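You operate a simulated robot arm through the tools that you are given. There is no shell and no other tool. Be economical: measure what you need, move in short steps, check, and stop when the job is done.

You run a simulated two-armed robot. Do the job below in one go: nothing can be reset, and whatever is moved stays where it is left.

TASK
Zero the wall meter, measure the dome on the turning table and mark its crown.
Fine: hold the meter still on the setting block with one hand while the other presses its key once; read it on the middle of the crown, stand it back on the block; green for pass, red for scrap by the wall limit plate; ink the marker on its own pad, fill the patch in the ring, stand the marker back in its pocket. Set down upright: wall meter. A coat counts when it lies all over at full strength: go over it till it gets no stronger.

Only the result counts: the job must be done as asked and must still hold three seconds after the hand-in. Knocking over, shifting, dropping, spilling or breaking anything else fails it.

THE ROBOT
Two 7-joint arms with two-finger parallel grippers on one trunk, on a base that drives. Base frame: it is fixed to the floor where the robot stands at the start and does not move with it; the origin is under the middle of the robot, x ahead of it, y to its left, z up. Readings come in mm, degrees, newtons and seconds.
The left shoulder is at the start at [50, 161, 1098], the right one opposite. With the tool pointing down near the work surface each hand reaches from about 100 to 640 mm from the robot's upright axis, wherever it stands, measured 20 degrees to its own side. Places, roughly: dial gauge [700, 1500, 1000]; finished dome one [750, 1250, 1000]; gauge head lock [900, 300, 1300]; go gauge [700, 1000, 1000]; height zero key [1100, 500, 1100]; meter key [500, -200, 900]; no-go gauge [800, 1000, 1000]; record card lot forty [1000, 750, 750]; record card lot thirty [1000, 750, 750]; record card lot twenty [1000, 750, 750]; table brake [500, 1500, 800]; top of the setting block [600, -200, 800]; zero knob [500, 1300, 800]. Payload 3.43 kg a hand.
The tool frame of a hand sits at the grasp point between the pads (the TCP): z along the fingers, y along the line on which they close. The tips reach 30 mm beyond it. Largest opening 94 mm; finger width 28, thickness 10; the body of the gripper, 50 by 96 mm, starts 55 mm behind the TCP.
Orientation is told as [roll, pitch, yaw] about the base's x, y, z axes, in that order, counted from this pose: with the fingers straight down and closing along the base's y, the tool's x points along the base's -x, its y along +y and its z along -z.

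THE INTERFACE
- The arms move only by the tool servo_tool. It takes "left_rows", "right_rows" or both (then of equal length, played together; a hand with none holds still); each is a list of rows, each a list of 6 numbers: the shift along the tool's x, y, z in m, then the turn, a rotation vector about the tool's x, y, z in degrees. In form: [[tx, ty, tz, rx, ry, rz], ...]. A call has 1 to 12 rows; each row is the pose to reach, as a shift and turn from the pose commanded when the call began, along the tool's axes at that moment. "left_grip" and "right_grip" are, for a hand that has rows, the closure in counts, from 0 (fully open) to 255 (shut), set as the call begins (left out, the last holds). Rows are played at 5 a second. More than 50 mm and 8.6 degrees between two rows, or a gripper value outside its range, and nothing of the call is played. A pose out of reach is approached as far as the arm can. The call stops where the force on the tool passes 40 N (or 10 N more than at its start, if that is more) or the arm is blocked; 0.2 s more then pass. Each finger travels about 45 mm/s and halts on what it meets, pressing with about 32 N; the grip force reading is that of the motor and also rises with nothing between the fingers. The clock runs only during rows and for 0.2 s after the last one: add rows that repeat a pose to give the fingers time. It gives the time, the measured TCP pose, the force on the tool (base axes), the opening and the grip force at its end, in the units of the frame above (readings bear some noise), with the torque about the TCP (base axes, N m) and any sound that the robot's microphone picked up, and new pictures: "show" is both (left out), scene, wrist or none (wrist: the cameras of the hands that moved).
- Cameras (640 x 400 px; columns grow to the right, rows downward): "scene" is now at [88.2, -69, 1225.9]; the picture's right is [-0.75, -0.66, 0.00], its down [-0.39, 0.44, -0.81] and it looks along [0.54, -0.60, -0.59] (base axes); focal length 214 px, centre (320, 200). "left" rides on the left gripper at [76, -14, -102] in its tool frame; the picture's right is [0.18, 0.98, 0.00], its down [-0.75, 0.14, -0.64] and it looks along [-0.63, 0.12, 0.77] (tool axes); focal length 243 px, centre (320, 200). "right" rides on the right gripper at [76, 14, -102] in its tool frame; the picture's right is [-0.18, 0.98, 0.00], its down [-0.75, -0.14, -0.64] and it looks along [-0.63, -0.12, 0.77] (tool axes); focal length 243 px, centre (320, 200). There is no depth. A picture from a camera that has moved, and an enlarged one, comes with that camera's place and axes in the base frame and with its lens. The place of the scene camera against the robot may be out by one fixed shift of up to 18 mm in any direction.
- lift_body(by): slides the trunk up (or, below 0, down) by that many mm; the arms and the scene camera ride with it, the base frame stays. It gives what a move gives, with no picture.
- roll_base(legs): drives the robot by 1 to 6 legs, each [ahead, left, turn to the left] in mm, mm and degrees, along the robot's own axes; the way and the turn of a leg run together, so that a leg with both is an arc; at most 1500 mm and 180 degrees a leg. The arms and the cameras ride along, it lands a little off, and it stops where it bumps. It gives what a move gives, and a new picture of the scene camera.
- pan_tilt(pan, tilt): turns the head with the scene camera to pan (to the left, within 80 degrees either way) and tilt (down, from -29 to 69), counted from straight ahead of the robot. It gives what a move gives, and a new picture of the scene camera.
- zoom(camera, box): a new picture of the part [left, top, right, bottom] of that camera's present view, enlarged. It takes no simulated time.
- finish_job(): hands the job in; it is judged then, once.

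Work in short steps. Places have to be worked out from the pictures, the camera data and where the tool is seen: move nearer, look again, correct. Check each grasp and each placing, and mend what went wrong. You have 120 turns and 260 pictures in all, those below and enlarged ones among them. Open the grippers and draw the arms clear of the work before you hand the job in, unless the task says otherwise; then end with one line.

The tools are called after "Call:" as a command line: name --argument value ..., lists and objects as JSON in quotes. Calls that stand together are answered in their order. servo_tool: Moves the arms, as the interface text tells. Its arguments: {"type":"object","properties":{"left_rows":{"type":"array","items":{"type":"array","items":{"type":"number"}}},"left_grip":{"type":"number"},"right_rows":{"type":"array","items":{"type":"array","items":{"type":"number"}}},"right_grip":{"type":"number"},"show":{"type":"string","enum":["both","scene","wrist","none"]}},"required":[]} The other tools are called the same way: lift_body (by) slides the trunk up or down; roll_base (legs) drives the base; pan_tilt (pan, tilt) turns the head that bears the scene camera; zoom (camera, box) takes an enlarged picture of a part of a camera's view; finish_job () hands the job in.

At the start:

```text
time_s: 0.0
left_tcp_pos: [399.8, 410.9, 1228.5]
left_orientation: [0.0, 0.0, 0.0]
left_contact_force: [1.1, 0.1, -0.2]
left_torque: [-0.01, -0.02, 0.0]
left_grip_width: 93.9
left_gripper_force: 0.2
right_tcp_pos: [282.9, 22.4, 1214.1]
right_orientation: [0.0, -0.1, 0.0]
right_contact_force: [0.5, -0.4, 0.2]
right_torque: [0.02, -0.01, 0.03]
right_grip_width: 94.3
right_gripper_force: 0.0
trunk travel left (down, up): [-125.0, 142.0]
robot x, y, heading: [-0.5, -1.9, 0.2]
head pan, tilt: [-48.4, 36.3]
```

scene: 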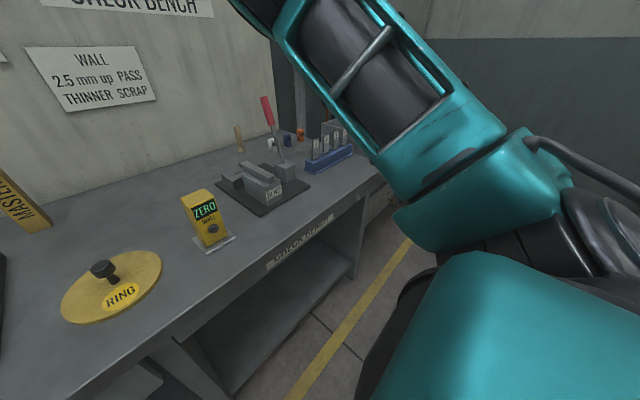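
right: 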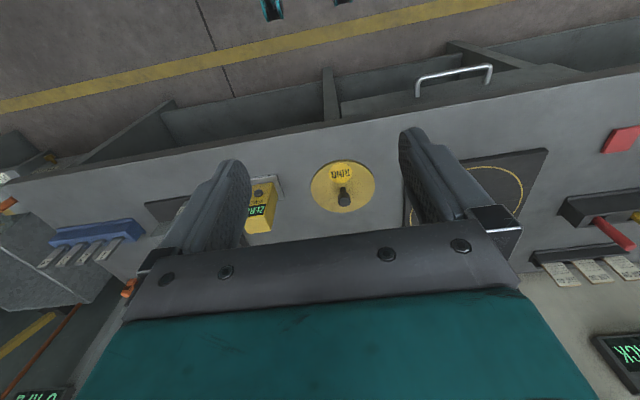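
left: 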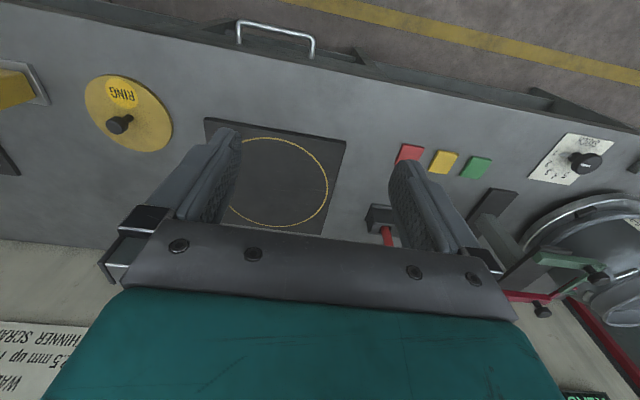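

The scene shows the bench running along the robot's right to left; I look around with the head to survey the bench.

Call:
pan_tilt --pan 0 --tilt 30

Call:
pan_tilt --pan 60 --tilt 25

```text
time_s: 1.2
left_tcp_pos: [400.1, 410.2, 1228.5]
left_orientation: [0.0, 0.0, 0.0]
left_contact_force: [0.5, 0.2, -0.1]
left_torque: [0.02, -0.04, -0.02]
left_grip_width: 93.9
left_gripper_force: 0.1
right_tcp_pos: [283.1, 24.7, 1213.8]
right_orientation: [0.1, 0.0, -0.6]
right_contact_force: [6.9, 51.5, 9.4]
right_torque: [-6.3, 1.66, -4.34]
right_grip_width: 93.7
right_gripper_force: 0.1
trunk travel left (down, up): [-125.0, 142.0]
robot x, y, heading: [0.3, 0.7, -0.3]
head pan, tilt: [0.0, 30.0]
camera scene: at [118.6, -19.6, 1233.3], right [-0.18, -0.98, 0.0], down [-0.51, 0.09, -0.85], along [0.84, -0.15, -0.52], focal length 214 px, centre (320, 200)
```

scene: 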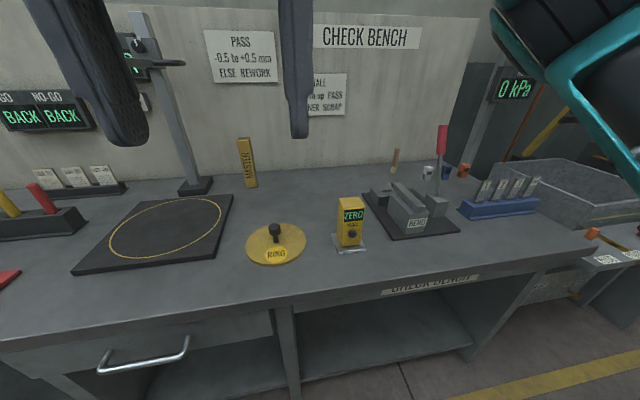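

```text
time_s: 2.5
left_tcp_pos: [400.9, 409.9, 1228.3]
left_orientation: [0.0, 0.1, 0.1]
left_contact_force: [-0.1, -0.1, 0.9]
left_torque: [-0.01, 0.01, 0.0]
left_grip_width: 93.9
left_gripper_force: 0.1
right_tcp_pos: [283.3, 24.7, 1215.6]
right_orientation: [0.3, -0.1, -0.6]
right_contact_force: [-4.7, 51.1, 25.0]
right_torque: [-6.31, 1.52, -4.28]
right_grip_width: 94.2
right_gripper_force: 0.0
trunk travel left (down, up): [-125.0, 142.0]
robot x, y, heading: [-0.8, -1.4, -0.2]
head pan, tilt: [60.0, 25.0]
camera scene: at [119.2, -20.2, 1236.0], right [-0.18, -0.98, 0.0], down [-0.49, 0.09, -0.87], along [0.85, -0.16, -0.5], focal length 214 px, centre (320, 200)
```

scene: 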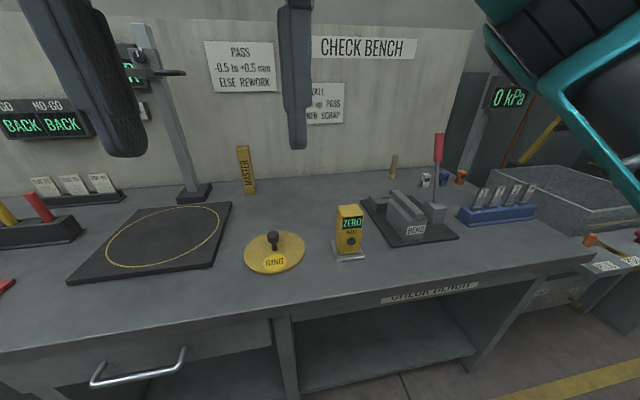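

The right arm is touching the head (51 N). I move the right arm outward and clear.

Call:
servo_tool --right_rows '[[0, -0.045, 0, 0, 0, 0], [0, -0.09, 0, 0, 0, 0], [0, -0.135, 0, 0, 0, 0], [0, -0.18, 0, 0, 0, 0], [0, -0.225, 0, 0, 0, 0], [0, -0.26, 0, 0, 0, 0], [0, -0.26, 0, 0, 0, 0]]' --show "both"

Call:
pan_tilt --pan 65 --tilt 30

```text
time_s: 4.1
left_tcp_pos: [399.8, 410.3, 1227.5]
left_orientation: [0.1, 0.0, 0.1]
left_contact_force: [0.9, 0.8, -0.7]
left_torque: [0.01, 0.01, 0.0]
left_grip_width: 94.2
left_gripper_force: 0.0
right_tcp_pos: [282.8, -238.7, 1214.9]
right_orientation: [-0.1, -0.1, 0.0]
right_contact_force: [-0.3, 0.0, -0.8]
right_torque: [-0.01, -0.03, 0.0]
right_grip_width: 94.0
right_gripper_force: 0.1
trunk travel left (down, up): [-125.0, 142.0]
robot x, y, heading: [-0.2, -1.8, 0.0]
head pan, tilt: [60.0, 25.0]
camera scene: at [76.4, 76.3, 1243.6], right [0.87, -0.5, 0.0], down [-0.21, -0.37, -0.91], along [0.45, 0.78, -0.42], focal length 214 px, centre (320, 200)
camera right: at [205.5, -223.9, 1317.8], right [0.18, 0.98, 0.0], down [0.75, -0.14, 0.64], along [0.63, -0.12, -0.77], focal length 243 px, centre (320, 200)
```

scene: 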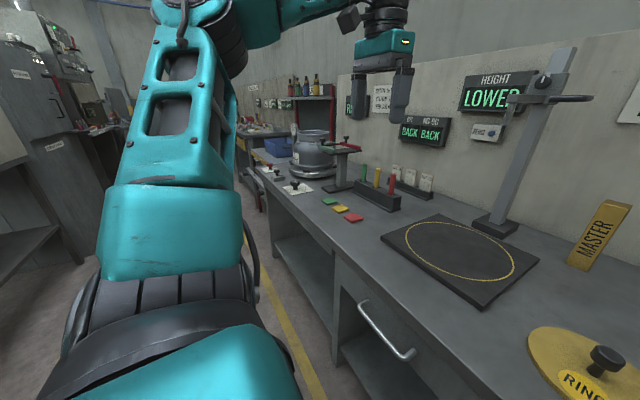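
right: 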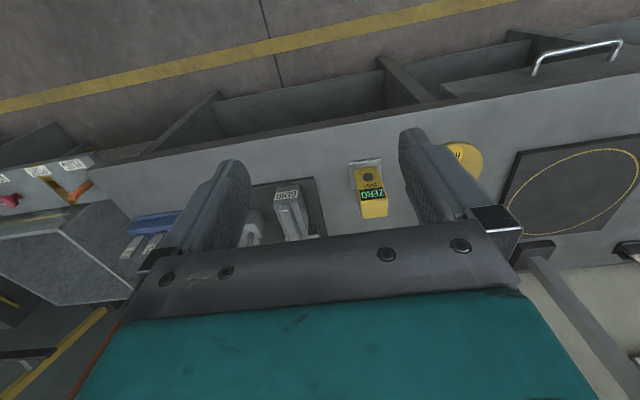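

```text
time_s: 4.7
left_tcp_pos: [401.1, 409.3, 1227.7]
left_orientation: [0.0, 0.0, 0.0]
left_contact_force: [0.6, 0.2, -0.5]
left_torque: [-0.01, 0.02, -0.02]
left_grip_width: 94.1
left_gripper_force: 0.0
right_tcp_pos: [282.5, -238.2, 1214.5]
right_orientation: [0.0, 0.0, 0.0]
right_contact_force: [0.7, 0.0, 0.2]
right_torque: [0.02, 0.0, 0.04]
right_grip_width: 94.0
right_gripper_force: 0.0
trunk travel left (down, up): [-125.0, 142.0]
robot x, y, heading: [-0.8, 1.0, 0.1]
head pan, tilt: [65.0, 30.0]
camera scene: at [68.5, 78.2, 1235.7], right [0.91, -0.42, 0.0], down [-0.21, -0.45, -0.87], along [0.37, 0.78, -0.5], focal length 214 px, centre (320, 200)
```

scene: 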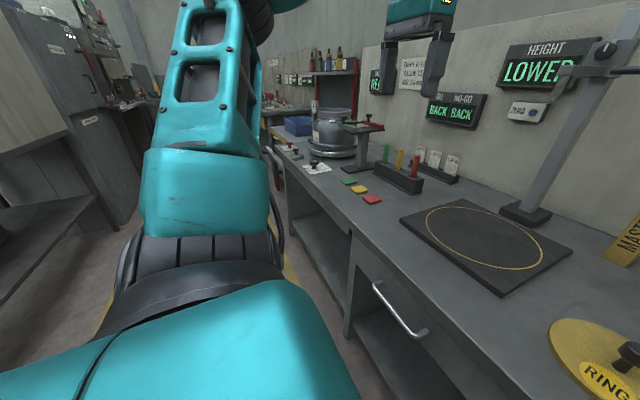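

Markers in a rack and pads near y≈850, dome on the turntable further left. I zoom on the meter and the scene details.

Call:
zoom --camera "right" --box '[320, 140, 440, 230]'

Call:
zoom --camera "scene" --box '[260, 80, 480, 220]'

Call:
pan_tilt --pan -10 --tilt 40

```text
4.44 times, centred on (380, 185) of right
camera zoom: at [205.5, -223.7, 1317.8], right [0.18, 0.98, 0.0], down [0.75, -0.14, 0.64], along [0.63, -0.12, -0.77], focal length 1078 px, centre (53, 267)
```

zoom: 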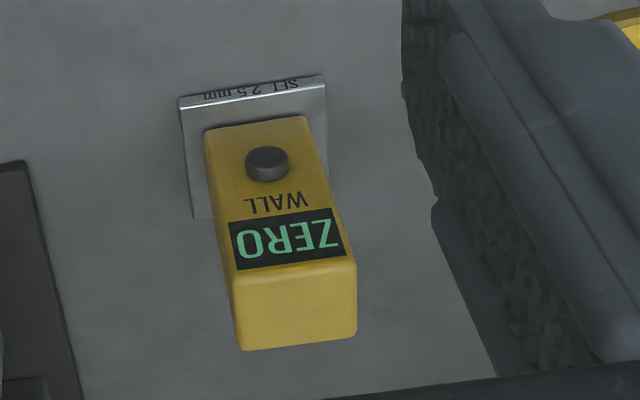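

```text
2.86 times, centred on (370, 150) of scene
camera zoom: at [68.5, 78.2, 1235.7], right [0.91, -0.42, 0.0], down [-0.21, -0.45, -0.87], along [0.37, 0.78, -0.5], focal length 613 px, centre (177, 343)
```

zoom: 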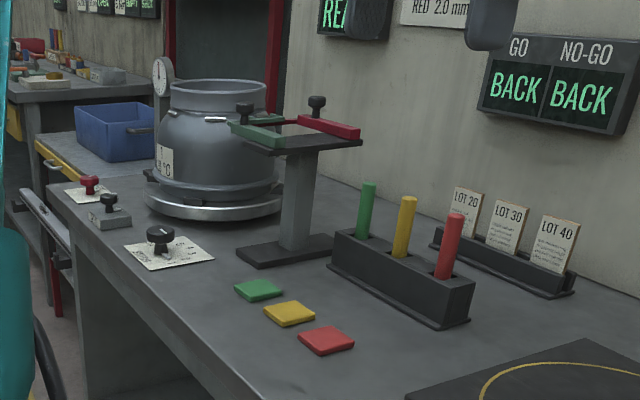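

```text
time_s: 6.2
left_tcp_pos: [398.8, 410.2, 1229.2]
left_orientation: [0.1, 0.0, 0.0]
left_contact_force: [1.1, 0.6, -0.3]
left_torque: [0.03, 0.0, 0.03]
left_grip_width: 93.8
left_gripper_force: 0.1
right_tcp_pos: [282.0, -238.2, 1214.6]
right_orientation: [0.0, 0.0, 0.0]
right_contact_force: [0.6, 0.1, 0.2]
right_torque: [-0.01, 0.03, 0.01]
right_grip_width: 94.2
right_gripper_force: 0.0
trunk travel left (down, up): [-125.0, 142.0]
robot x, y, heading: [-4.9, -1.2, -0.1]
head pan, tilt: [-10.0, 40.0]
camera scene: at [113.9, -18.4, 1220.3], right [-0.17, -0.98, 0.0], down [-0.63, 0.11, -0.77], along [0.75, -0.13, -0.64], focal length 214 px, centre (320, 200)
```

scene: 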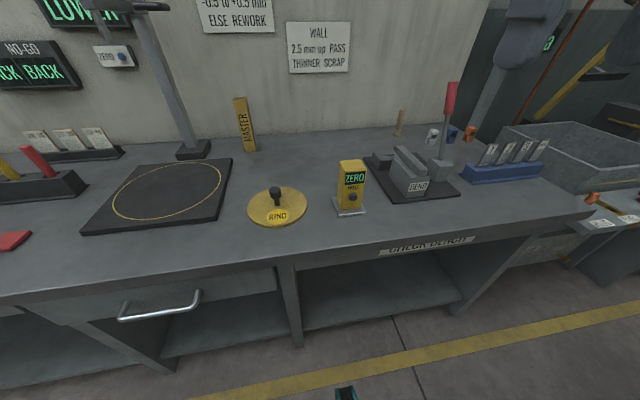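

The meter sits at about (550,-172), facing the robot, key low on its front. I drive sideways so that it is straight ahead for both hands.

Call:
roll_base --legs '[[0, -150, 0]]'

Call:
servo_tool --right_rows '[[-0.02, 0.04, 0.03, 0, 0, 0], [-0.04, 0.08, 0.06, 0, 0, 0], [-0.05, 0.12, 0.09, 0, 0, 0], [-0.05, 0.15, 0.12, 0, 0, 0], [-0.05, 0.18, 0.15, 0, 0, 0], [-0.05, 0.18, 0.15, 0, 0, 0]]' --show "both"

```text
time_s: 8.1
left_tcp_pos: [400.4, 263.8, 1227.8]
left_orientation: [0.0, 0.0, -0.1]
left_contact_force: [0.0, -0.1, 0.1]
left_torque: [0.02, -0.01, 0.01]
left_grip_width: 93.9
left_gripper_force: 0.1
right_tcp_pos: [281.8, -384.1, 1214.9]
right_orientation: [0.0, -0.1, 0.0]
right_contact_force: [-0.3, 0.3, -0.8]
right_torque: [-0.01, -0.01, -0.01]
right_grip_width: 94.0
right_gripper_force: 0.1
trunk travel left (down, up): [-125.0, 142.0]
robot x, y, heading: [-0.4, -145.3, 0.0]
head pan, tilt: [-10.0, 40.0]
camera scene: at [113.8, -164.5, 1220.3], right [-0.17, -0.98, 0.0], down [-0.63, 0.11, -0.77], along [0.75, -0.13, -0.64], focal length 214 px, centre (320, 200)
```

scene: 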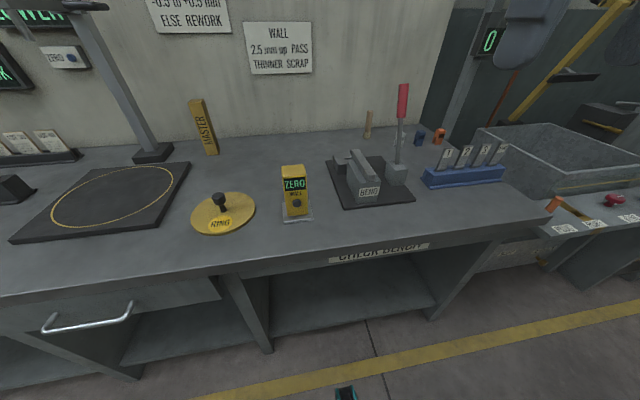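

```text
refused: row 1 steps farther than a row can; nothing moved
```

The move was refused for step size; I approach with finer rows.

Call:
servo_tool --right_rows '[[-0.015, 0.035, 0.03, 0, 0, 0], [-0.03, 0.07, 0.06, 0, 0, 0], [-0.045, 0.105, 0.09, 0, 0, 0], [-0.06, 0.14, 0.12, 0, 0, 0], [-0.075, 0.175, 0.15, 0, 0, 0], [-0.09, 0.205, 0.18, 0, 0, 0], [-0.09, 0.205, 0.18, 0, 0, 0]]' --show "both"

```text
time_s: 9.7
left_tcp_pos: [399.8, 263.4, 1227.2]
left_orientation: [0.0, -0.2, 0.0]
left_contact_force: [-0.1, -0.8, -0.1]
left_torque: [0.02, 0.0, -0.01]
left_grip_width: 93.9
left_gripper_force: 0.0
right_tcp_pos: [373.1, -178.0, 1037.3]
right_orientation: [-0.1, 0.0, 0.0]
right_contact_force: [0.1, 0.3, 0.7]
right_torque: [0.01, -0.02, -0.01]
right_grip_width: 93.8
right_gripper_force: 0.0
trunk travel left (down, up): [-125.0, 142.0]
robot x, y, heading: [-2.3, -144.0, -0.0]
head pan, tilt: [-10.0, 40.0]
camera scene: at [113.8, -164.4, 1220.3], right [-0.17, -0.98, 0.0], down [-0.63, 0.11, -0.77], along [0.75, -0.13, -0.64], focal length 214 px, centre (320, 200)
camera right: at [295.5, -162.5, 1140.6], right [0.18, 0.98, 0.0], down [0.75, -0.14, 0.64], along [0.63, -0.12, -0.77], focal length 243 px, centre (320, 200)
```

scene: 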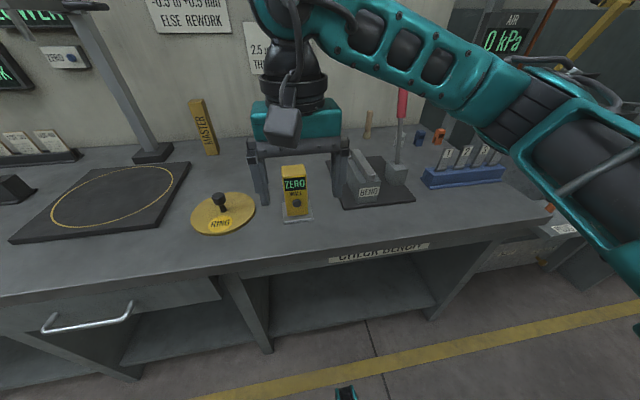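
right: 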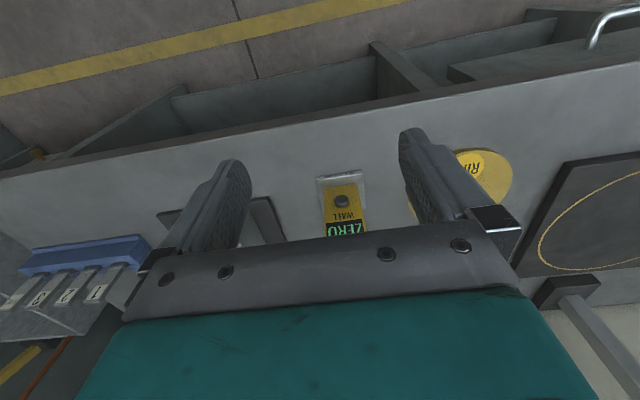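

Call:
zoom --camera "right" --box '[300, 160, 384, 240]'

Call:
zoom --camera "scene" --box '[250, 140, 340, 240]'

```text
5.00 times, centred on (342, 200) of right
camera zoom: at [295.5, -162.5, 1140.6], right [0.18, 0.98, 0.0], down [0.75, -0.14, 0.64], along [0.63, -0.12, -0.77], focal length 1213 px, centre (210, 200)
```

zoom: 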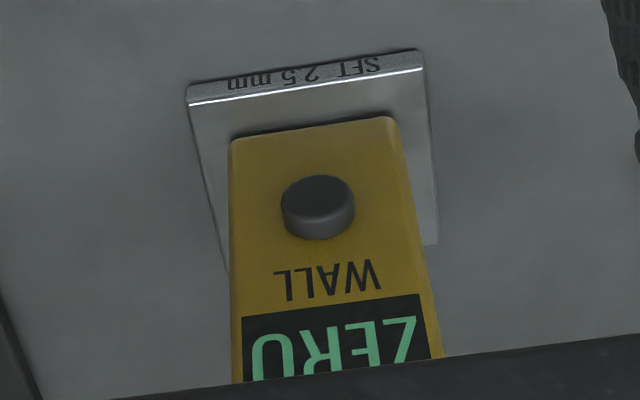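

```text
4.00 times, centred on (295, 190) of scene
camera zoom: at [113.8, -164.4, 1220.3], right [-0.17, -0.98, 0.0], down [-0.63, 0.11, -0.77], along [0.75, -0.13, -0.64], focal length 858 px, centre (420, 240)
```

zoom: 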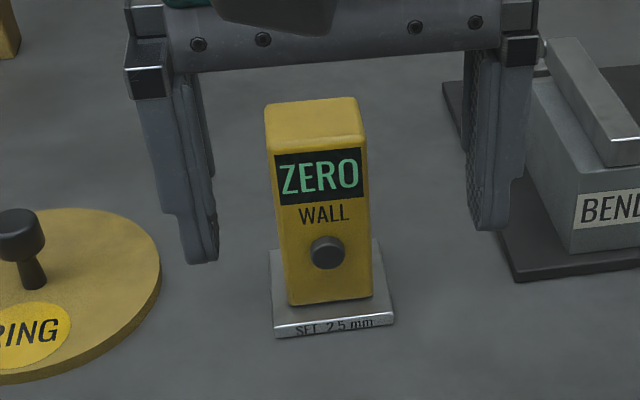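

Meter is about 57 wide, 50 deep, top z≈935, centre about (566,-175). I move the right hand above it, then look.

Call:
servo_tool --right_rows '[[-0.045, 0, 0, 0, 0, 0], [-0.09, 0, 0, 0, 0, 0], [-0.135, 0.001, 0, 0, 0, 0], [-0.18, 0.002, 0, 0, 0, 0], [-0.193, 0.003, 0.02, 0, 0, 0], [-0.193, 0.003, 0.037, 0, 0, 0], [-0.193, 0.003, 0.037, 0, 0, 0]]' --show "both"

Call:
zoom --camera "scene" --box '[240, 110, 360, 240]'

```text
time_s: 11.3
left_tcp_pos: [400.8, 263.1, 1229.3]
left_orientation: [0.0, -0.1, 0.0]
left_contact_force: [-0.2, -0.3, 0.1]
left_torque: [-0.01, 0.0, 0.01]
left_grip_width: 94.0
left_gripper_force: 0.1
right_tcp_pos: [565.2, -176.0, 996.5]
right_orientation: [-0.1, -0.1, -0.1]
right_contact_force: [-0.8, 0.4, 0.4]
right_torque: [-0.03, -0.01, 0.01]
right_grip_width: 93.7
right_gripper_force: 0.1
trunk travel left (down, up): [-125.0, 142.0]
robot x, y, heading: [-3.2, -144.9, 0.1]
head pan, tilt: [-10.0, 40.0]
camera scene: at [113.8, -164.2, 1220.3], right [-0.17, -0.98, 0.0], down [-0.63, 0.11, -0.77], along [0.75, -0.13, -0.64], focal length 214 px, centre (320, 200)
camera right: at [488.7, -159.9, 1100.0], right [0.18, 0.98, 0.0], down [0.75, -0.14, 0.64], along [0.63, -0.12, -0.77], focal length 243 px, centre (320, 200)
```

scene: 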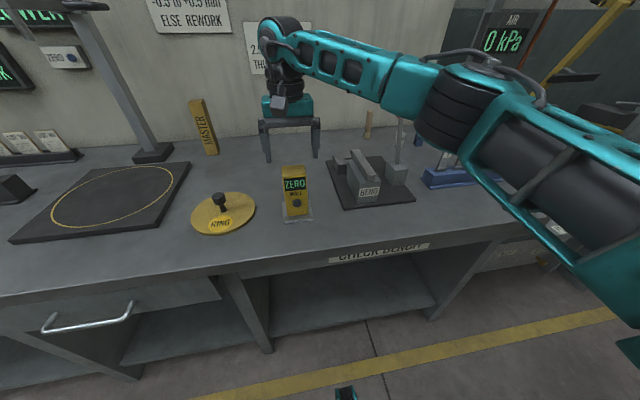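
right: 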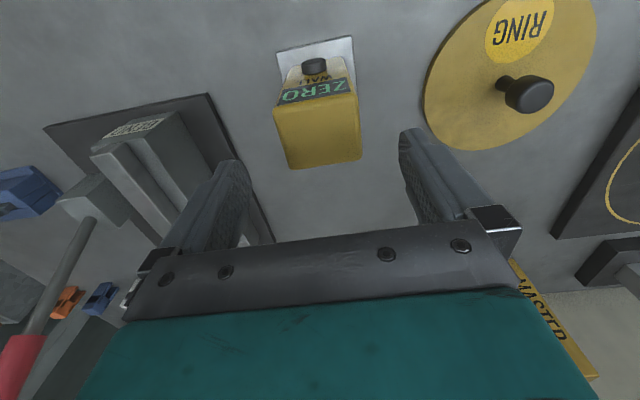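

```text
3.08 times, centred on (300, 175) of scene
camera zoom: at [113.8, -164.2, 1220.3], right [-0.17, -0.98, 0.0], down [-0.63, 0.11, -0.77], along [0.75, -0.13, -0.64], focal length 660 px, centre (382, 277)
```

zoom: 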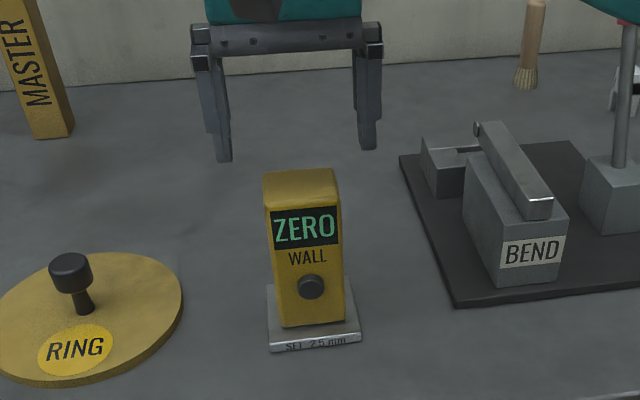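

Triangulated: meter top centre (565,-174), z 934; key (536,-174,849). I go down and grip it with the right hand.

Call:
servo_tool --right_rows '[[0, 0.002, 0.03, 0, 0, 0], [0, 0.002, 0.06, 0, 0, 0], [0, 0.002, 0.084, 0, 0, 0], [0, 0.002, 0.084, 0, 0, 0]]' --right_grip 0 --show "none"

Call:
servo_tool --right_rows '[[0, 0, 0, 0, 0, 0], [0, 0, 0, 0, 0, 0], [0, 0, 0, 0, 0, 0], [0, 0, 0, 0, 0, 0], [0, 0, 0, 0, 0, 0]]' --right_grip 150 --show "both"

```text
time_s: 12.3
left_tcp_pos: [399.8, 264.6, 1227.8]
left_orientation: [0.0, 0.0, 0.0]
left_contact_force: [0.8, 0.6, 0.4]
left_torque: [0.0, -0.01, 0.01]
left_grip_width: 94.2
left_gripper_force: 0.1
right_tcp_pos: [566.3, -176.9, 910.7]
right_orientation: [-0.1, 0.0, 0.0]
right_contact_force: [0.1, -0.7, -0.2]
right_torque: [0.0, 0.01, 0.01]
right_grip_width: 93.9
right_gripper_force: 0.1
trunk travel left (down, up): [-125.0, 142.0]
robot x, y, heading: [-2.4, -146.8, -0.0]
head pan, tilt: [-10.0, 40.0]
```

```text
time_s: 13.5
left_tcp_pos: [399.1, 263.9, 1228.8]
left_orientation: [0.0, -0.1, 0.0]
left_contact_force: [0.8, -0.5, 0.1]
left_torque: [-0.01, 0.01, -0.02]
left_grip_width: 93.8
left_gripper_force: 0.1
right_tcp_pos: [565.2, -176.2, 912.7]
right_orientation: [0.1, 0.1, -0.1]
right_contact_force: [-0.2, 1.0, 0.2]
right_torque: [0.01, -0.02, 0.01]
right_grip_width: 62.1
right_gripper_force: 31.8
trunk travel left (down, up): [-125.0, 142.0]
robot x, y, heading: [-0.5, -145.2, -0.2]
head pan, tilt: [-10.0, 40.0]
camera scene: at [113.8, -164.1, 1220.3], right [-0.17, -0.98, 0.0], down [-0.63, 0.11, -0.77], along [0.75, -0.13, -0.64], focal length 214 px, centre (320, 200)
camera right: at [488.6, -161.5, 1014.7], right [0.18, 0.98, 0.0], down [0.75, -0.14, 0.64], along [0.63, -0.12, -0.77], focal length 243 px, centre (320, 200)
```

scene: 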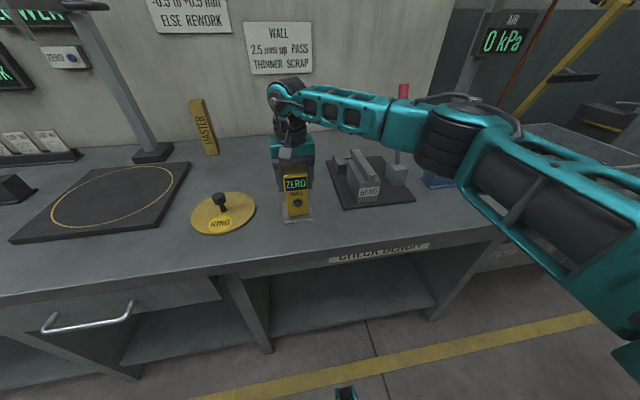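
right: 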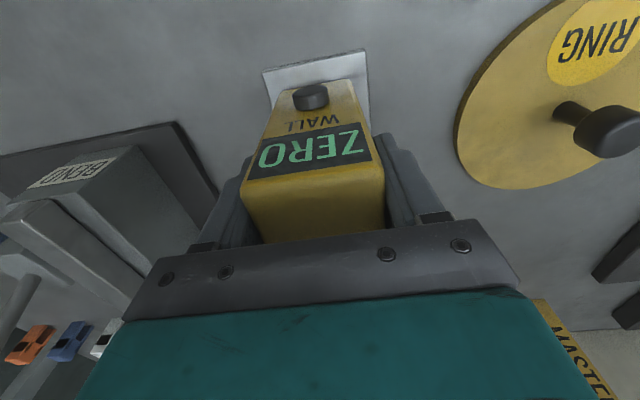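

Gripped at 62 mm, still on the block. Now the left hand closes, pitches 55° forward and comes to a staging point left of the meter.

Call:
servo_tool --left_rows '[[0, -0.035, 0.0255, 0, -6.1, 0], [0, -0.07, 0.051, 0, -12.2, 0], [0, -0.105, 0.0765, 0, -18.3, 0], [0, -0.14, 0.102, 0, -24.4, 0], [0, -0.175, 0.1275, 0, -30.5, 0], [0, -0.21, 0.153, 0, -36.6, 0], [0, -0.245, 0.1785, 0, -42.7, 0], [0, -0.28, 0.204, 0, -48.8, 0], [0, -0.314, 0.229, 0, -55, 0], [0, -0.314, 0.229, 0, -55, 0]]' --left_grip 255 --show "both"

```text
time_s: 15.7
left_tcp_pos: [399.7, -46.6, 1003.5]
left_orientation: [-0.2, -55.2, 0.1]
left_contact_force: [0.5, 0.3, -0.1]
left_torque: [0.01, -0.01, 0.01]
left_grip_width: 0.0
left_gripper_force: 32.0
left hand out of reach, approached as far as the arm can: row 9, 10
right_tcp_pos: [565.4, -176.7, 911.2]
right_orientation: [0.1, -0.1, 0.1]
right_contact_force: [1.3, 0.1, 1.7]
right_torque: [-0.1, 0.04, 0.01]
right_grip_width: 61.9
right_gripper_force: 31.4
trunk travel left (down, up): [-125.0, 142.0]
robot x, y, heading: [-3.4, -144.7, 0.2]
head pan, tilt: [-10.0, 40.0]
camera scene: at [113.5, -164.4, 1220.4], right [-0.17, -0.98, 0.0], down [-0.63, 0.11, -0.77], along [0.75, -0.13, -0.64], focal length 214 px, centre (320, 200)
camera left: at [272.5, -62.2, 999.3], right [-0.1, 0.98, -0.15], down [-0.1, 0.14, 0.98], along [0.99, 0.12, 0.08], focal length 243 px, centre (320, 200)
```

scene: 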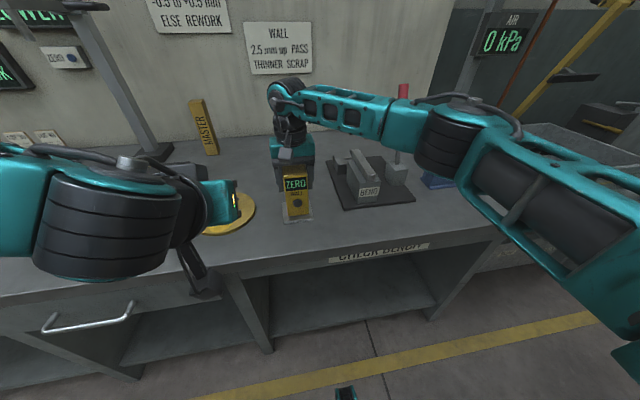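
left: 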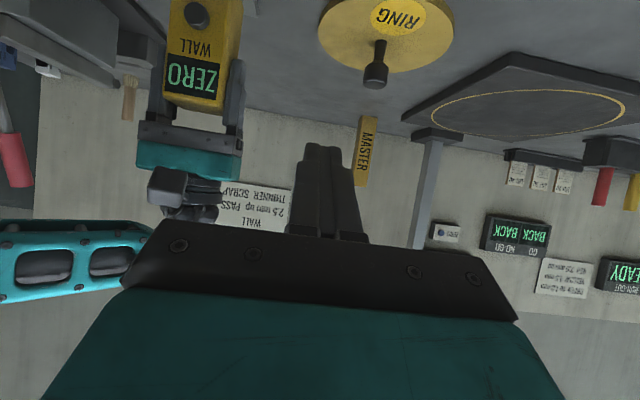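

Slightly out of reach at yaw 0; I yaw the left hand 40° to the right and stage it closer in front of the key.

Call:
servo_tool --left_rows '[[0.0195, -0.012, 0.021, 6.56, 0, 4.6], [0.039, -0.024, 0.042, 13.1, 0, 9.2], [0.0585, -0.036, 0.063, 19.7, 0, 13.8], [0.078, -0.048, 0.084, 26.2, 0, 18.4], [0.0975, -0.06, 0.105, 32.8, 0, 23], [0.0975, -0.06, 0.105, 32.8, 0, 23]]' --show "both"

```text
time_s: 17.1
left_tcp_pos: [428.5, -83.5, 882.2]
left_orientation: [0.1, -55.0, -40.1]
left_contact_force: [-0.3, -0.1, 0.1]
left_torque: [-0.04, 0.02, -0.03]
left_grip_width: 0.1
left_gripper_force: 31.9
left hand out of reach, approached as far as the arm can: row 3, 4, 5, 6
right_tcp_pos: [564.4, -176.2, 912.4]
right_orientation: [0.0, 0.0, -0.1]
right_contact_force: [-0.3, 1.0, 1.5]
right_torque: [-0.06, 0.03, 0.01]
right_grip_width: 62.2
right_gripper_force: 32.7
trunk travel left (down, up): [-125.0, 142.0]
robot x, y, heading: [-0.2, -144.7, -0.0]
head pan, tilt: [-10.0, 40.0]
camera scene: at [113.7, -164.1, 1220.3], right [-0.17, -0.98, 0.0], down [-0.63, 0.11, -0.77], along [0.75, -0.13, -0.64], focal length 214 px, centre (320, 200)
camera left: at [321.4, -12.4, 877.8], right [0.55, 0.82, -0.15], down [0.02, 0.17, 0.99], along [0.83, -0.55, 0.08], focal length 243 px, centre (320, 200)
```

scene: 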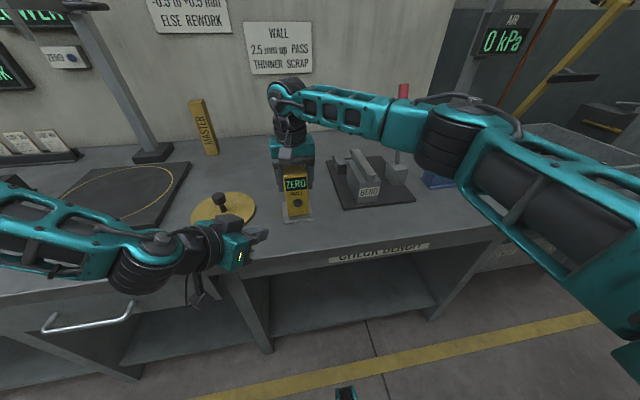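
left: 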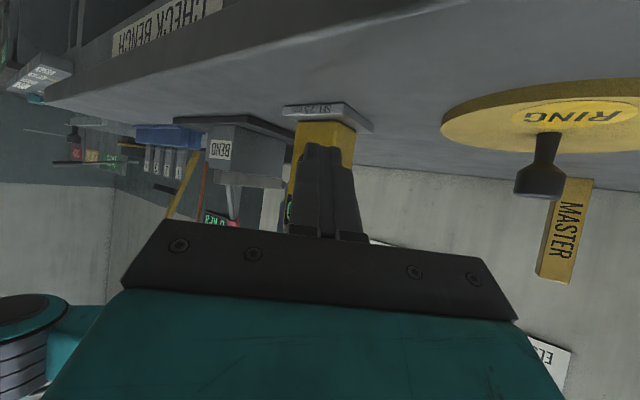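

Reach limited because the wrist is too near the shoulder here; further out should be reachable. I step toward the key and check.

Call:
servo_tool --left_rows '[[-0.0182, -0.0028, 0.026, 0, 0, 0], [-0.0364, -0.0055, 0.0519, 0, 0, 0], [-0.0364, -0.0055, 0.0519, 0, 0, 0]]' --show "both"

Call:
zoom --camera "scene" --box '[200, 140, 340, 270]'

```text
time_s: 17.9
left_tcp_pos: [465.4, -99.1, 906.9]
left_orientation: [0.1, -55.0, -40.1]
left_contact_force: [0.7, -0.2, 0.3]
left_torque: [-0.05, 0.02, -0.01]
left_grip_width: 0.2
left_gripper_force: 31.8
left hand out of reach, approached as far as the arm can: row 1, 2, 3
right_tcp_pos: [565.4, -176.5, 912.7]
right_orientation: [-0.1, 0.0, 0.0]
right_contact_force: [-0.3, 1.0, 0.5]
right_torque: [-0.04, 0.01, -0.01]
right_grip_width: 61.9
right_gripper_force: 31.5
trunk travel left (down, up): [-125.0, 142.0]
robot x, y, heading: [2.5, -148.2, -0.1]
head pan, tilt: [-10.0, 40.0]
camera scene: at [113.8, -164.2, 1220.3], right [-0.17, -0.98, 0.0], down [-0.63, 0.11, -0.77], along [0.75, -0.13, -0.64], focal length 214 px, centre (320, 200)
camera left: at [358.8, -27.7, 902.9], right [0.55, 0.82, -0.15], down [0.02, 0.17, 0.99], along [0.83, -0.55, 0.08], focal length 243 px, centre (320, 200)
```

scene: 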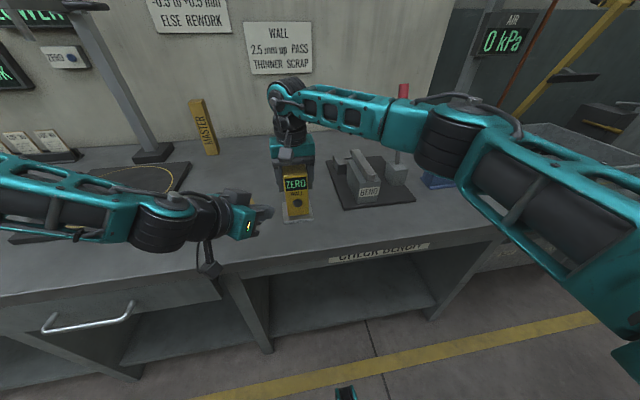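
left: 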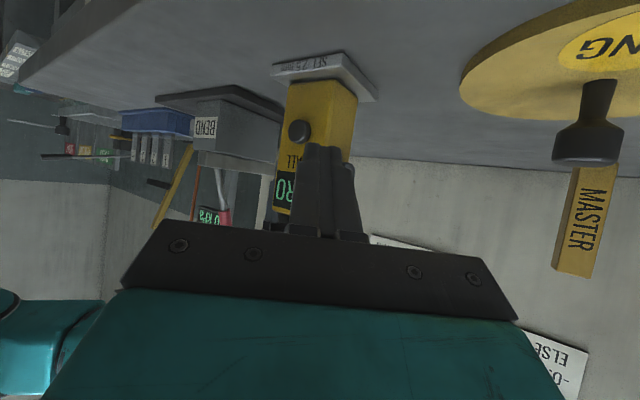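

```text
3.08 times, centred on (270, 205) of scene
camera zoom: at [113.8, -164.2, 1220.3], right [-0.17, -0.98, 0.0], down [-0.63, 0.11, -0.77], along [0.75, -0.13, -0.64], focal length 660 px, centre (474, 185)
```

zoom: 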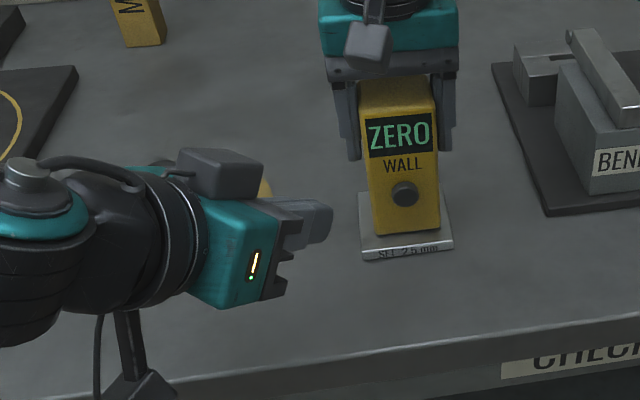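

Reach fails in this posture; instead I'll lean the fingers down-and-right (roll −45°) and push the key with the finger's side, which keeps clear of the right hand.

Call:
servo_tool --left_rows '[[-0.0007, 0.0037, -0.0034, 2.34, 3.84, -6.03], [-0.0015, 0.0074, -0.0068, 4.68, 7.69, -12.07], [-0.0022, 0.011, -0.0102, 7.02, 11.53, -18.1], [-0.003, 0.0147, -0.0136, 9.36, 15.38, -24.1], [-0.0037, 0.0184, -0.017, 11.7, 19.2, -30.2], [-0.0044, 0.022, -0.0205, 14.0, 23.07, -36.2], [-0.0051, 0.0257, -0.0239, 16.4, 26.9, -42.2], [-0.0059, 0.0294, -0.0273, 18.7, 30.8, -48.3], [-0.0066, 0.0331, -0.0307, 21.05, 34.6, -54.3], [-0.0066, 0.0331, -0.0307, 21.05, 34.6, -54.3]]' --show "both"

```text
time_s: 20.1
left_tcp_pos: [473.3, -59.5, 931.6]
left_orientation: [-45.0, 0.1, 0.0]
left_contact_force: [-0.2, -0.1, 0.3]
left_torque: [0.01, 0.05, 0.02]
left_grip_width: 0.1
left_gripper_force: 32.9
right_tcp_pos: [564.3, -177.4, 912.4]
right_orientation: [0.0, 0.0, 0.0]
right_contact_force: [-0.3, -1.1, 0.5]
right_torque: [-0.08, 0.03, 0.01]
right_grip_width: 61.8
right_gripper_force: 31.6
trunk travel left (down, up): [-125.0, 142.0]
robot x, y, heading: [0.5, -144.3, 0.1]
head pan, tilt: [-10.0, 40.0]
camera scene: at [113.7, -164.3, 1220.3], right [-0.17, -0.98, 0.0], down [-0.63, 0.11, -0.77], along [0.75, -0.13, -0.64], focal length 214 px, centre (320, 200)
camera left: at [397.3, 1.1, 1013.7], right [-0.18, 0.69, -0.7], down [0.75, 0.55, 0.35], along [0.63, -0.46, -0.63], focal length 243 px, centre (320, 200)
```

scene: 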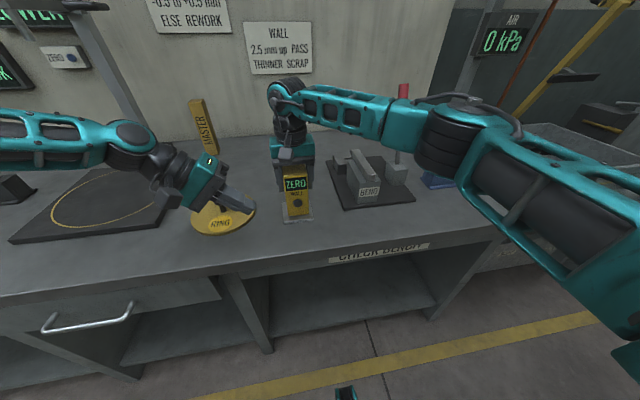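
left: 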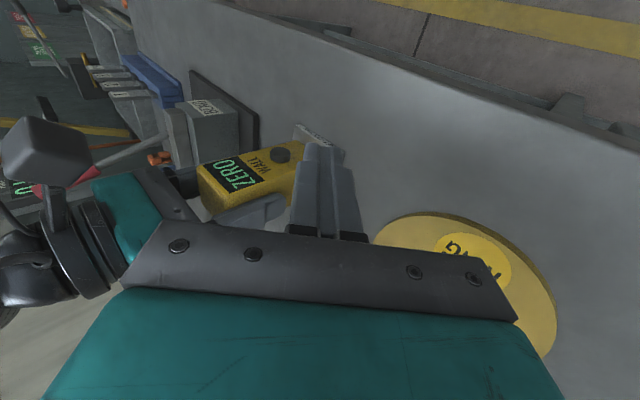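

Pose reached. I move the fingertips in front of the key, leaving ~15 mm gap.

Call:
servo_tool --left_rows '[[-0.008, -0.0075, 0.04, 0, 0, 0], [-0.016, -0.015, 0.08, 0, 0, 0], [-0.022, -0.0226, 0.1188, 0, 0, 0], [-0.022, -0.0226, 0.1188, 0, 0, 0]]' --show "both"

Call:
zoom --camera "scene" --box '[230, 130, 340, 240]'

Call:
zoom --camera "right" --box '[220, 20, 420, 180]'

```text
time_s: 21.1
left_tcp_pos: [452.1, -102.1, 907.6]
left_orientation: [-45.0, 0.0, 0.0]
left_contact_force: [0.2, 0.1, 0.0]
left_torque: [0.02, -0.02, 0.01]
left_grip_width: 0.0
left_gripper_force: 32.1
left hand out of reach, approached as far as the arm can: row 1, 2, 3, 4
right_tcp_pos: [566.4, -177.7, 912.2]
right_orientation: [0.0, 0.0, 0.0]
right_contact_force: [1.2, 0.5, 1.6]
right_torque: [-0.05, -0.03, -0.03]
right_grip_width: 62.0
right_gripper_force: 32.2
trunk travel left (down, up): [-125.0, 142.0]
robot x, y, heading: [1.3, -145.6, 0.1]
head pan, tilt: [-10.0, 40.0]
camera scene: at [113.8, -164.1, 1220.3], right [-0.17, -0.98, 0.0], down [-0.63, 0.11, -0.77], along [0.75, -0.13, -0.64], focal length 214 px, centre (320, 200)
camera left: at [374.9, -39.7, 988.5], right [-0.18, 0.69, -0.7], down [0.75, 0.55, 0.35], along [0.63, -0.46, -0.63], focal length 243 px, centre (320, 200)
```

scene: 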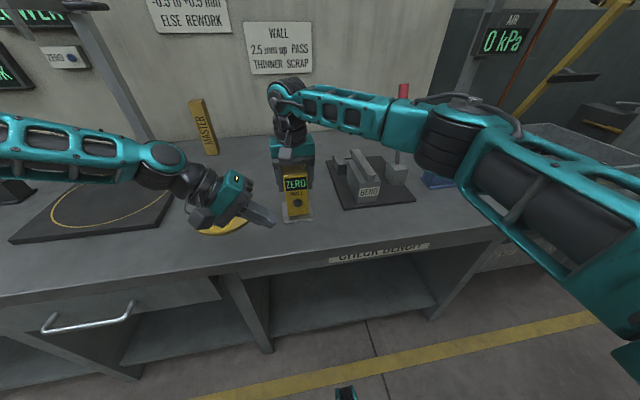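
left: 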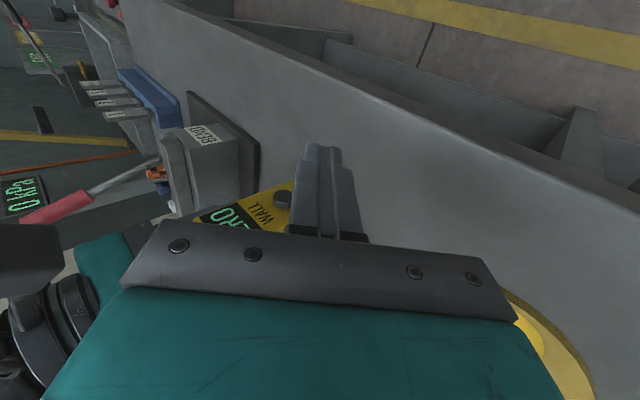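

```text
3.64 times, centred on (285, 185) of scene
camera zoom: at [113.8, -164.1, 1220.3], right [-0.17, -0.98, 0.0], down [-0.63, 0.11, -0.77], along [0.75, -0.13, -0.64], focal length 780 px, centre (447, 254)
```

zoom: 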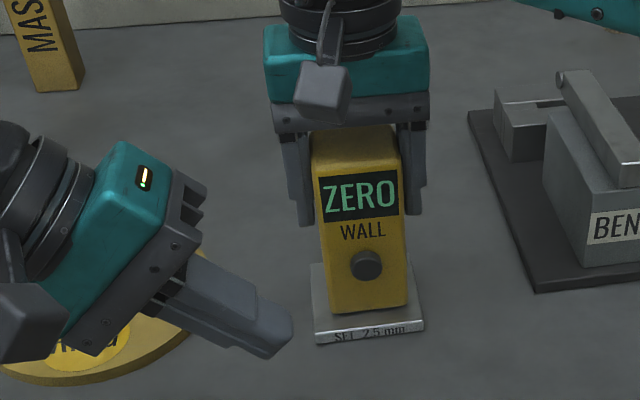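

```text
2.50 times, centred on (320, 100) of right
camera zoom: at [488.6, -161.6, 1014.7], right [0.18, 0.98, 0.0], down [0.75, -0.14, 0.64], along [0.63, -0.12, -0.77], focal length 606 px, centre (320, 450)
```

zoom: 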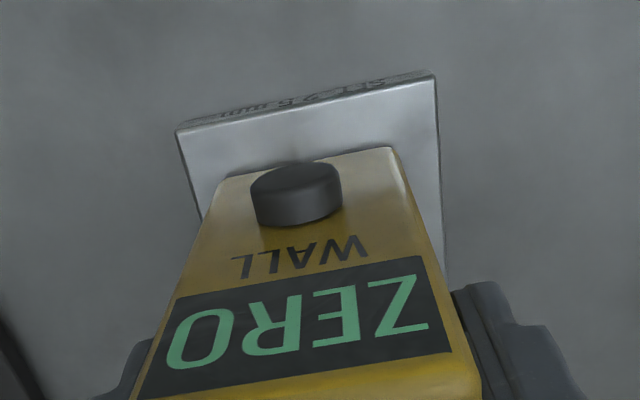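

The left arm can't reach across from here. I release the meter, retract both hands, then reposition the base to the right and slightly ahead.

Call:
servo_tool --right_rows '[[0, 0, 0, 0, 0, 0], [0, 0, 0, 0, 0, 0], [0, 0, 0, 0, 0, 0], [0, 0, 0, 0, 0, 0]]' --left_rows '[[0.012, -0.01, -0.04, 0, 0, 0], [0.012, -0.02, -0.08, 0, 0, 0], [0.012, -0.025, -0.125, 0, 0, 0], [0.012, -0.03, -0.17, 0, 0, 0]]' --right_grip 0 --show "none"

Call:
servo_tool --right_rows '[[0, 0, -0.04, 0, 0, 0], [0, 0, -0.08, 0, 0, 0], [0, 0, -0.12, 0, 0, 0], [0.045, 0, -0.13, 0, 0, 0], [0.09, 0, -0.13, 0, 0, 0], [0.135, 0, -0.13, 0, 0, 0], [0.17, 0.02, -0.13, 0, 0, 0], [0.17, 0.02, -0.13, 0, 0, 0]]' --show "none"

Call:
roll_base --legs '[[60, -135, 0]]'

```text
time_s: 22.1
left_tcp_pos: [438.7, -0.8, 1049.4]
left_orientation: [-45.0, 0.0, 0.0]
left_contact_force: [0.2, 0.1, -0.6]
left_torque: [-0.04, -0.02, -0.01]
left_grip_width: 0.0
left_gripper_force: 31.8
right_tcp_pos: [565.4, -177.3, 912.3]
right_orientation: [0.0, -0.1, 0.0]
right_contact_force: [-0.8, -0.8, -0.3]
right_torque: [0.02, 0.03, -0.02]
right_grip_width: 94.2
right_gripper_force: 0.0
trunk travel left (down, up): [-125.0, 142.0]
robot x, y, heading: [1.2, -147.0, 0.0]
head pan, tilt: [-10.0, 40.0]
```

```text
time_s: 23.9
left_tcp_pos: [439.8, -2.9, 1049.8]
left_orientation: [-45.1, 0.0, 0.0]
left_contact_force: [-0.2, 0.6, 0.6]
left_torque: [-0.02, 0.02, -0.02]
left_grip_width: 0.0
left_gripper_force: 32.4
right_tcp_pos: [395.4, -153.2, 1044.7]
right_orientation: [0.1, 0.1, -0.1]
right_contact_force: [-0.2, 0.7, 0.0]
right_torque: [0.0, 0.02, 0.05]
right_grip_width: 94.2
right_gripper_force: 0.2
trunk travel left (down, up): [-125.0, 142.0]
robot x, y, heading: [2.1, -142.3, -0.1]
head pan, tilt: [-10.0, 40.0]
```

```text
time_s: 25.7
left_tcp_pos: [498.1, -135.9, 1049.5]
left_orientation: [-45.0, 0.0, -0.1]
left_contact_force: [0.8, -0.5, 0.3]
left_torque: [-0.01, -0.04, 0.03]
left_grip_width: 0.0
left_gripper_force: 31.6
right_tcp_pos: [454.5, -286.9, 1043.5]
right_orientation: [0.1, 0.1, -0.2]
right_contact_force: [0.5, 0.3, 1.0]
right_torque: [0.02, 0.0, -0.02]
right_grip_width: 94.1
right_gripper_force: 0.0
trunk travel left (down, up): [-125.0, 142.0]
robot x, y, heading: [56.7, -276.8, -0.2]
head pan, tilt: [-10.0, 40.0]
camera scene: at [172.9, -297.6, 1220.3], right [-0.18, -0.98, 0.0], down [-0.63, 0.11, -0.77], along [0.75, -0.14, -0.64], focal length 214 px, centre (320, 200)
```

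scene: 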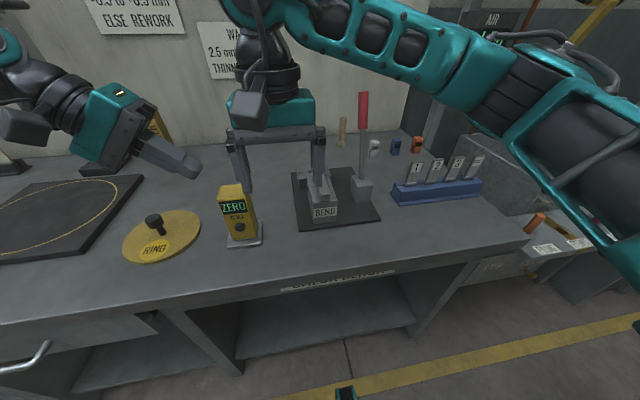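

Base moved. I test the left hand's reach to the pre-press point while the meter stands free.

Call:
servo_tool --left_rows '[[0.008, 0.0286, 0.037, 0, 0, 0], [0.008, 0.0572, 0.074, 0, 0, 0], [0.008, 0.0859, 0.111, 0, 0, 0], [0.008, 0.1145, 0.1485, 0, 0, 0], [0.008, 0.1145, 0.1485, 0, 0, 0]]' --show "both"

Call:
zoom --camera "scene" --box '[160, 130, 300, 270]'

```text
time_s: 26.9
left_tcp_pos: [491.9, -158.7, 861.7]
left_orientation: [-45.0, 0.0, -0.1]
left_contact_force: [0.4, 0.6, 0.1]
left_torque: [0.01, 0.01, 0.0]
left_grip_width: 0.0
left_gripper_force: 32.0
right_tcp_pos: [454.4, -285.8, 1044.2]
right_orientation: [0.0, 0.0, -0.2]
right_contact_force: [0.6, 0.4, 1.0]
right_torque: [-0.02, -0.03, -0.02]
right_grip_width: 94.1
right_gripper_force: 0.0
trunk travel left (down, up): [-125.0, 142.0]
robot x, y, heading: [56.3, -277.0, -0.5]
head pan, tilt: [-10.0, 40.0]
camera scene: at [172.7, -297.3, 1220.3], right [-0.18, -0.98, 0.0], down [-0.63, 0.11, -0.77], along [0.75, -0.14, -0.64], focal length 214 px, centre (320, 200)
camera left: at [416.7, -96.9, 944.6], right [-0.18, 0.7, -0.69], down [0.75, 0.55, 0.36], along [0.63, -0.46, -0.63], focal length 243 px, centre (320, 200)
```

scene: 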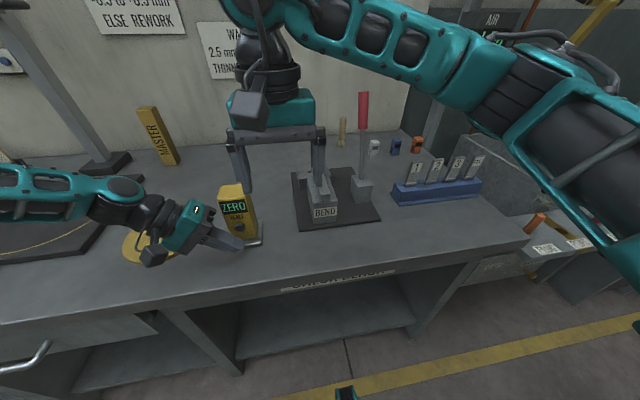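
left: 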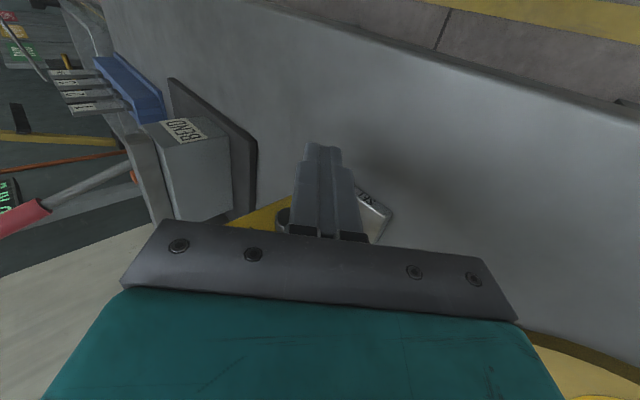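

```text
2.86 times, centred on (230, 200) of scene
camera zoom: at [172.7, -297.3, 1220.3], right [-0.18, -0.98, 0.0], down [-0.63, 0.11, -0.77], along [0.75, -0.14, -0.64], focal length 613 px, centre (577, 200)
```

zoom: 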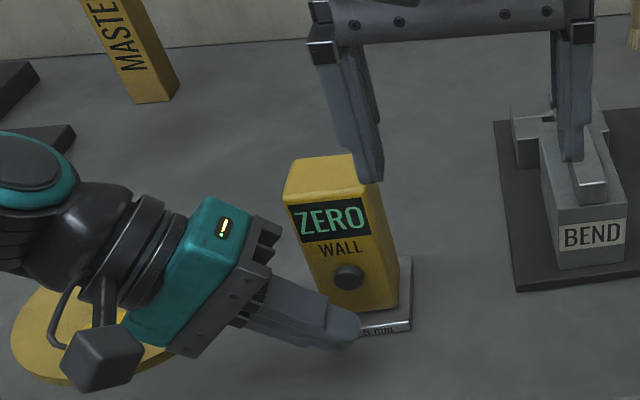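

Left reach is fine. Now the right hand goes above the meter again and down to grip.

Call:
servo_tool --right_rows '[[-0.03, 0.03, 0, 0, 0, 0], [-0.06, 0.06, 0, 0, 0, 0], [-0.09, 0.09, 0, 0, 0, 0], [-0.111, 0.1095, 0, 0, 0, 0], [-0.111, 0.1095, 0.045, 0, 0, 0], [-0.111, 0.1095, 0.045, 0, 0, 0]]' --show "wrist"

```text
time_s: 28.3
left_tcp_pos: [492.8, -157.9, 862.9]
left_orientation: [-44.9, -0.2, -0.1]
left_contact_force: [0.2, 0.1, 0.0]
left_torque: [0.02, -0.02, 0.01]
left_grip_width: 0.0
left_gripper_force: 32.3
right_tcp_pos: [566.9, -174.9, 996.2]
right_orientation: [-0.1, 0.1, -0.2]
right_contact_force: [-0.2, 0.9, 0.2]
right_torque: [0.03, 0.04, -0.02]
right_grip_width: 93.9
right_gripper_force: 0.1
trunk travel left (down, up): [-125.0, 142.0]
robot x, y, heading: [56.1, -276.7, -0.3]
head pan, tilt: [-10.0, 40.0]
camera right: at [488.9, -159.8, 1098.8], right [0.19, 0.98, 0.0], down [0.75, -0.14, 0.64], along [0.63, -0.12, -0.77], focal length 243 px, centre (320, 200)
```

right: 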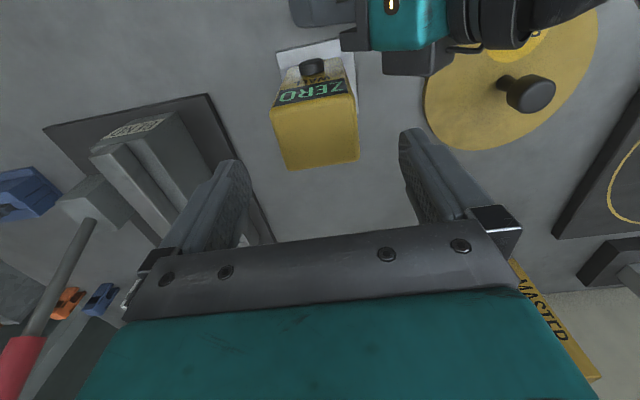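

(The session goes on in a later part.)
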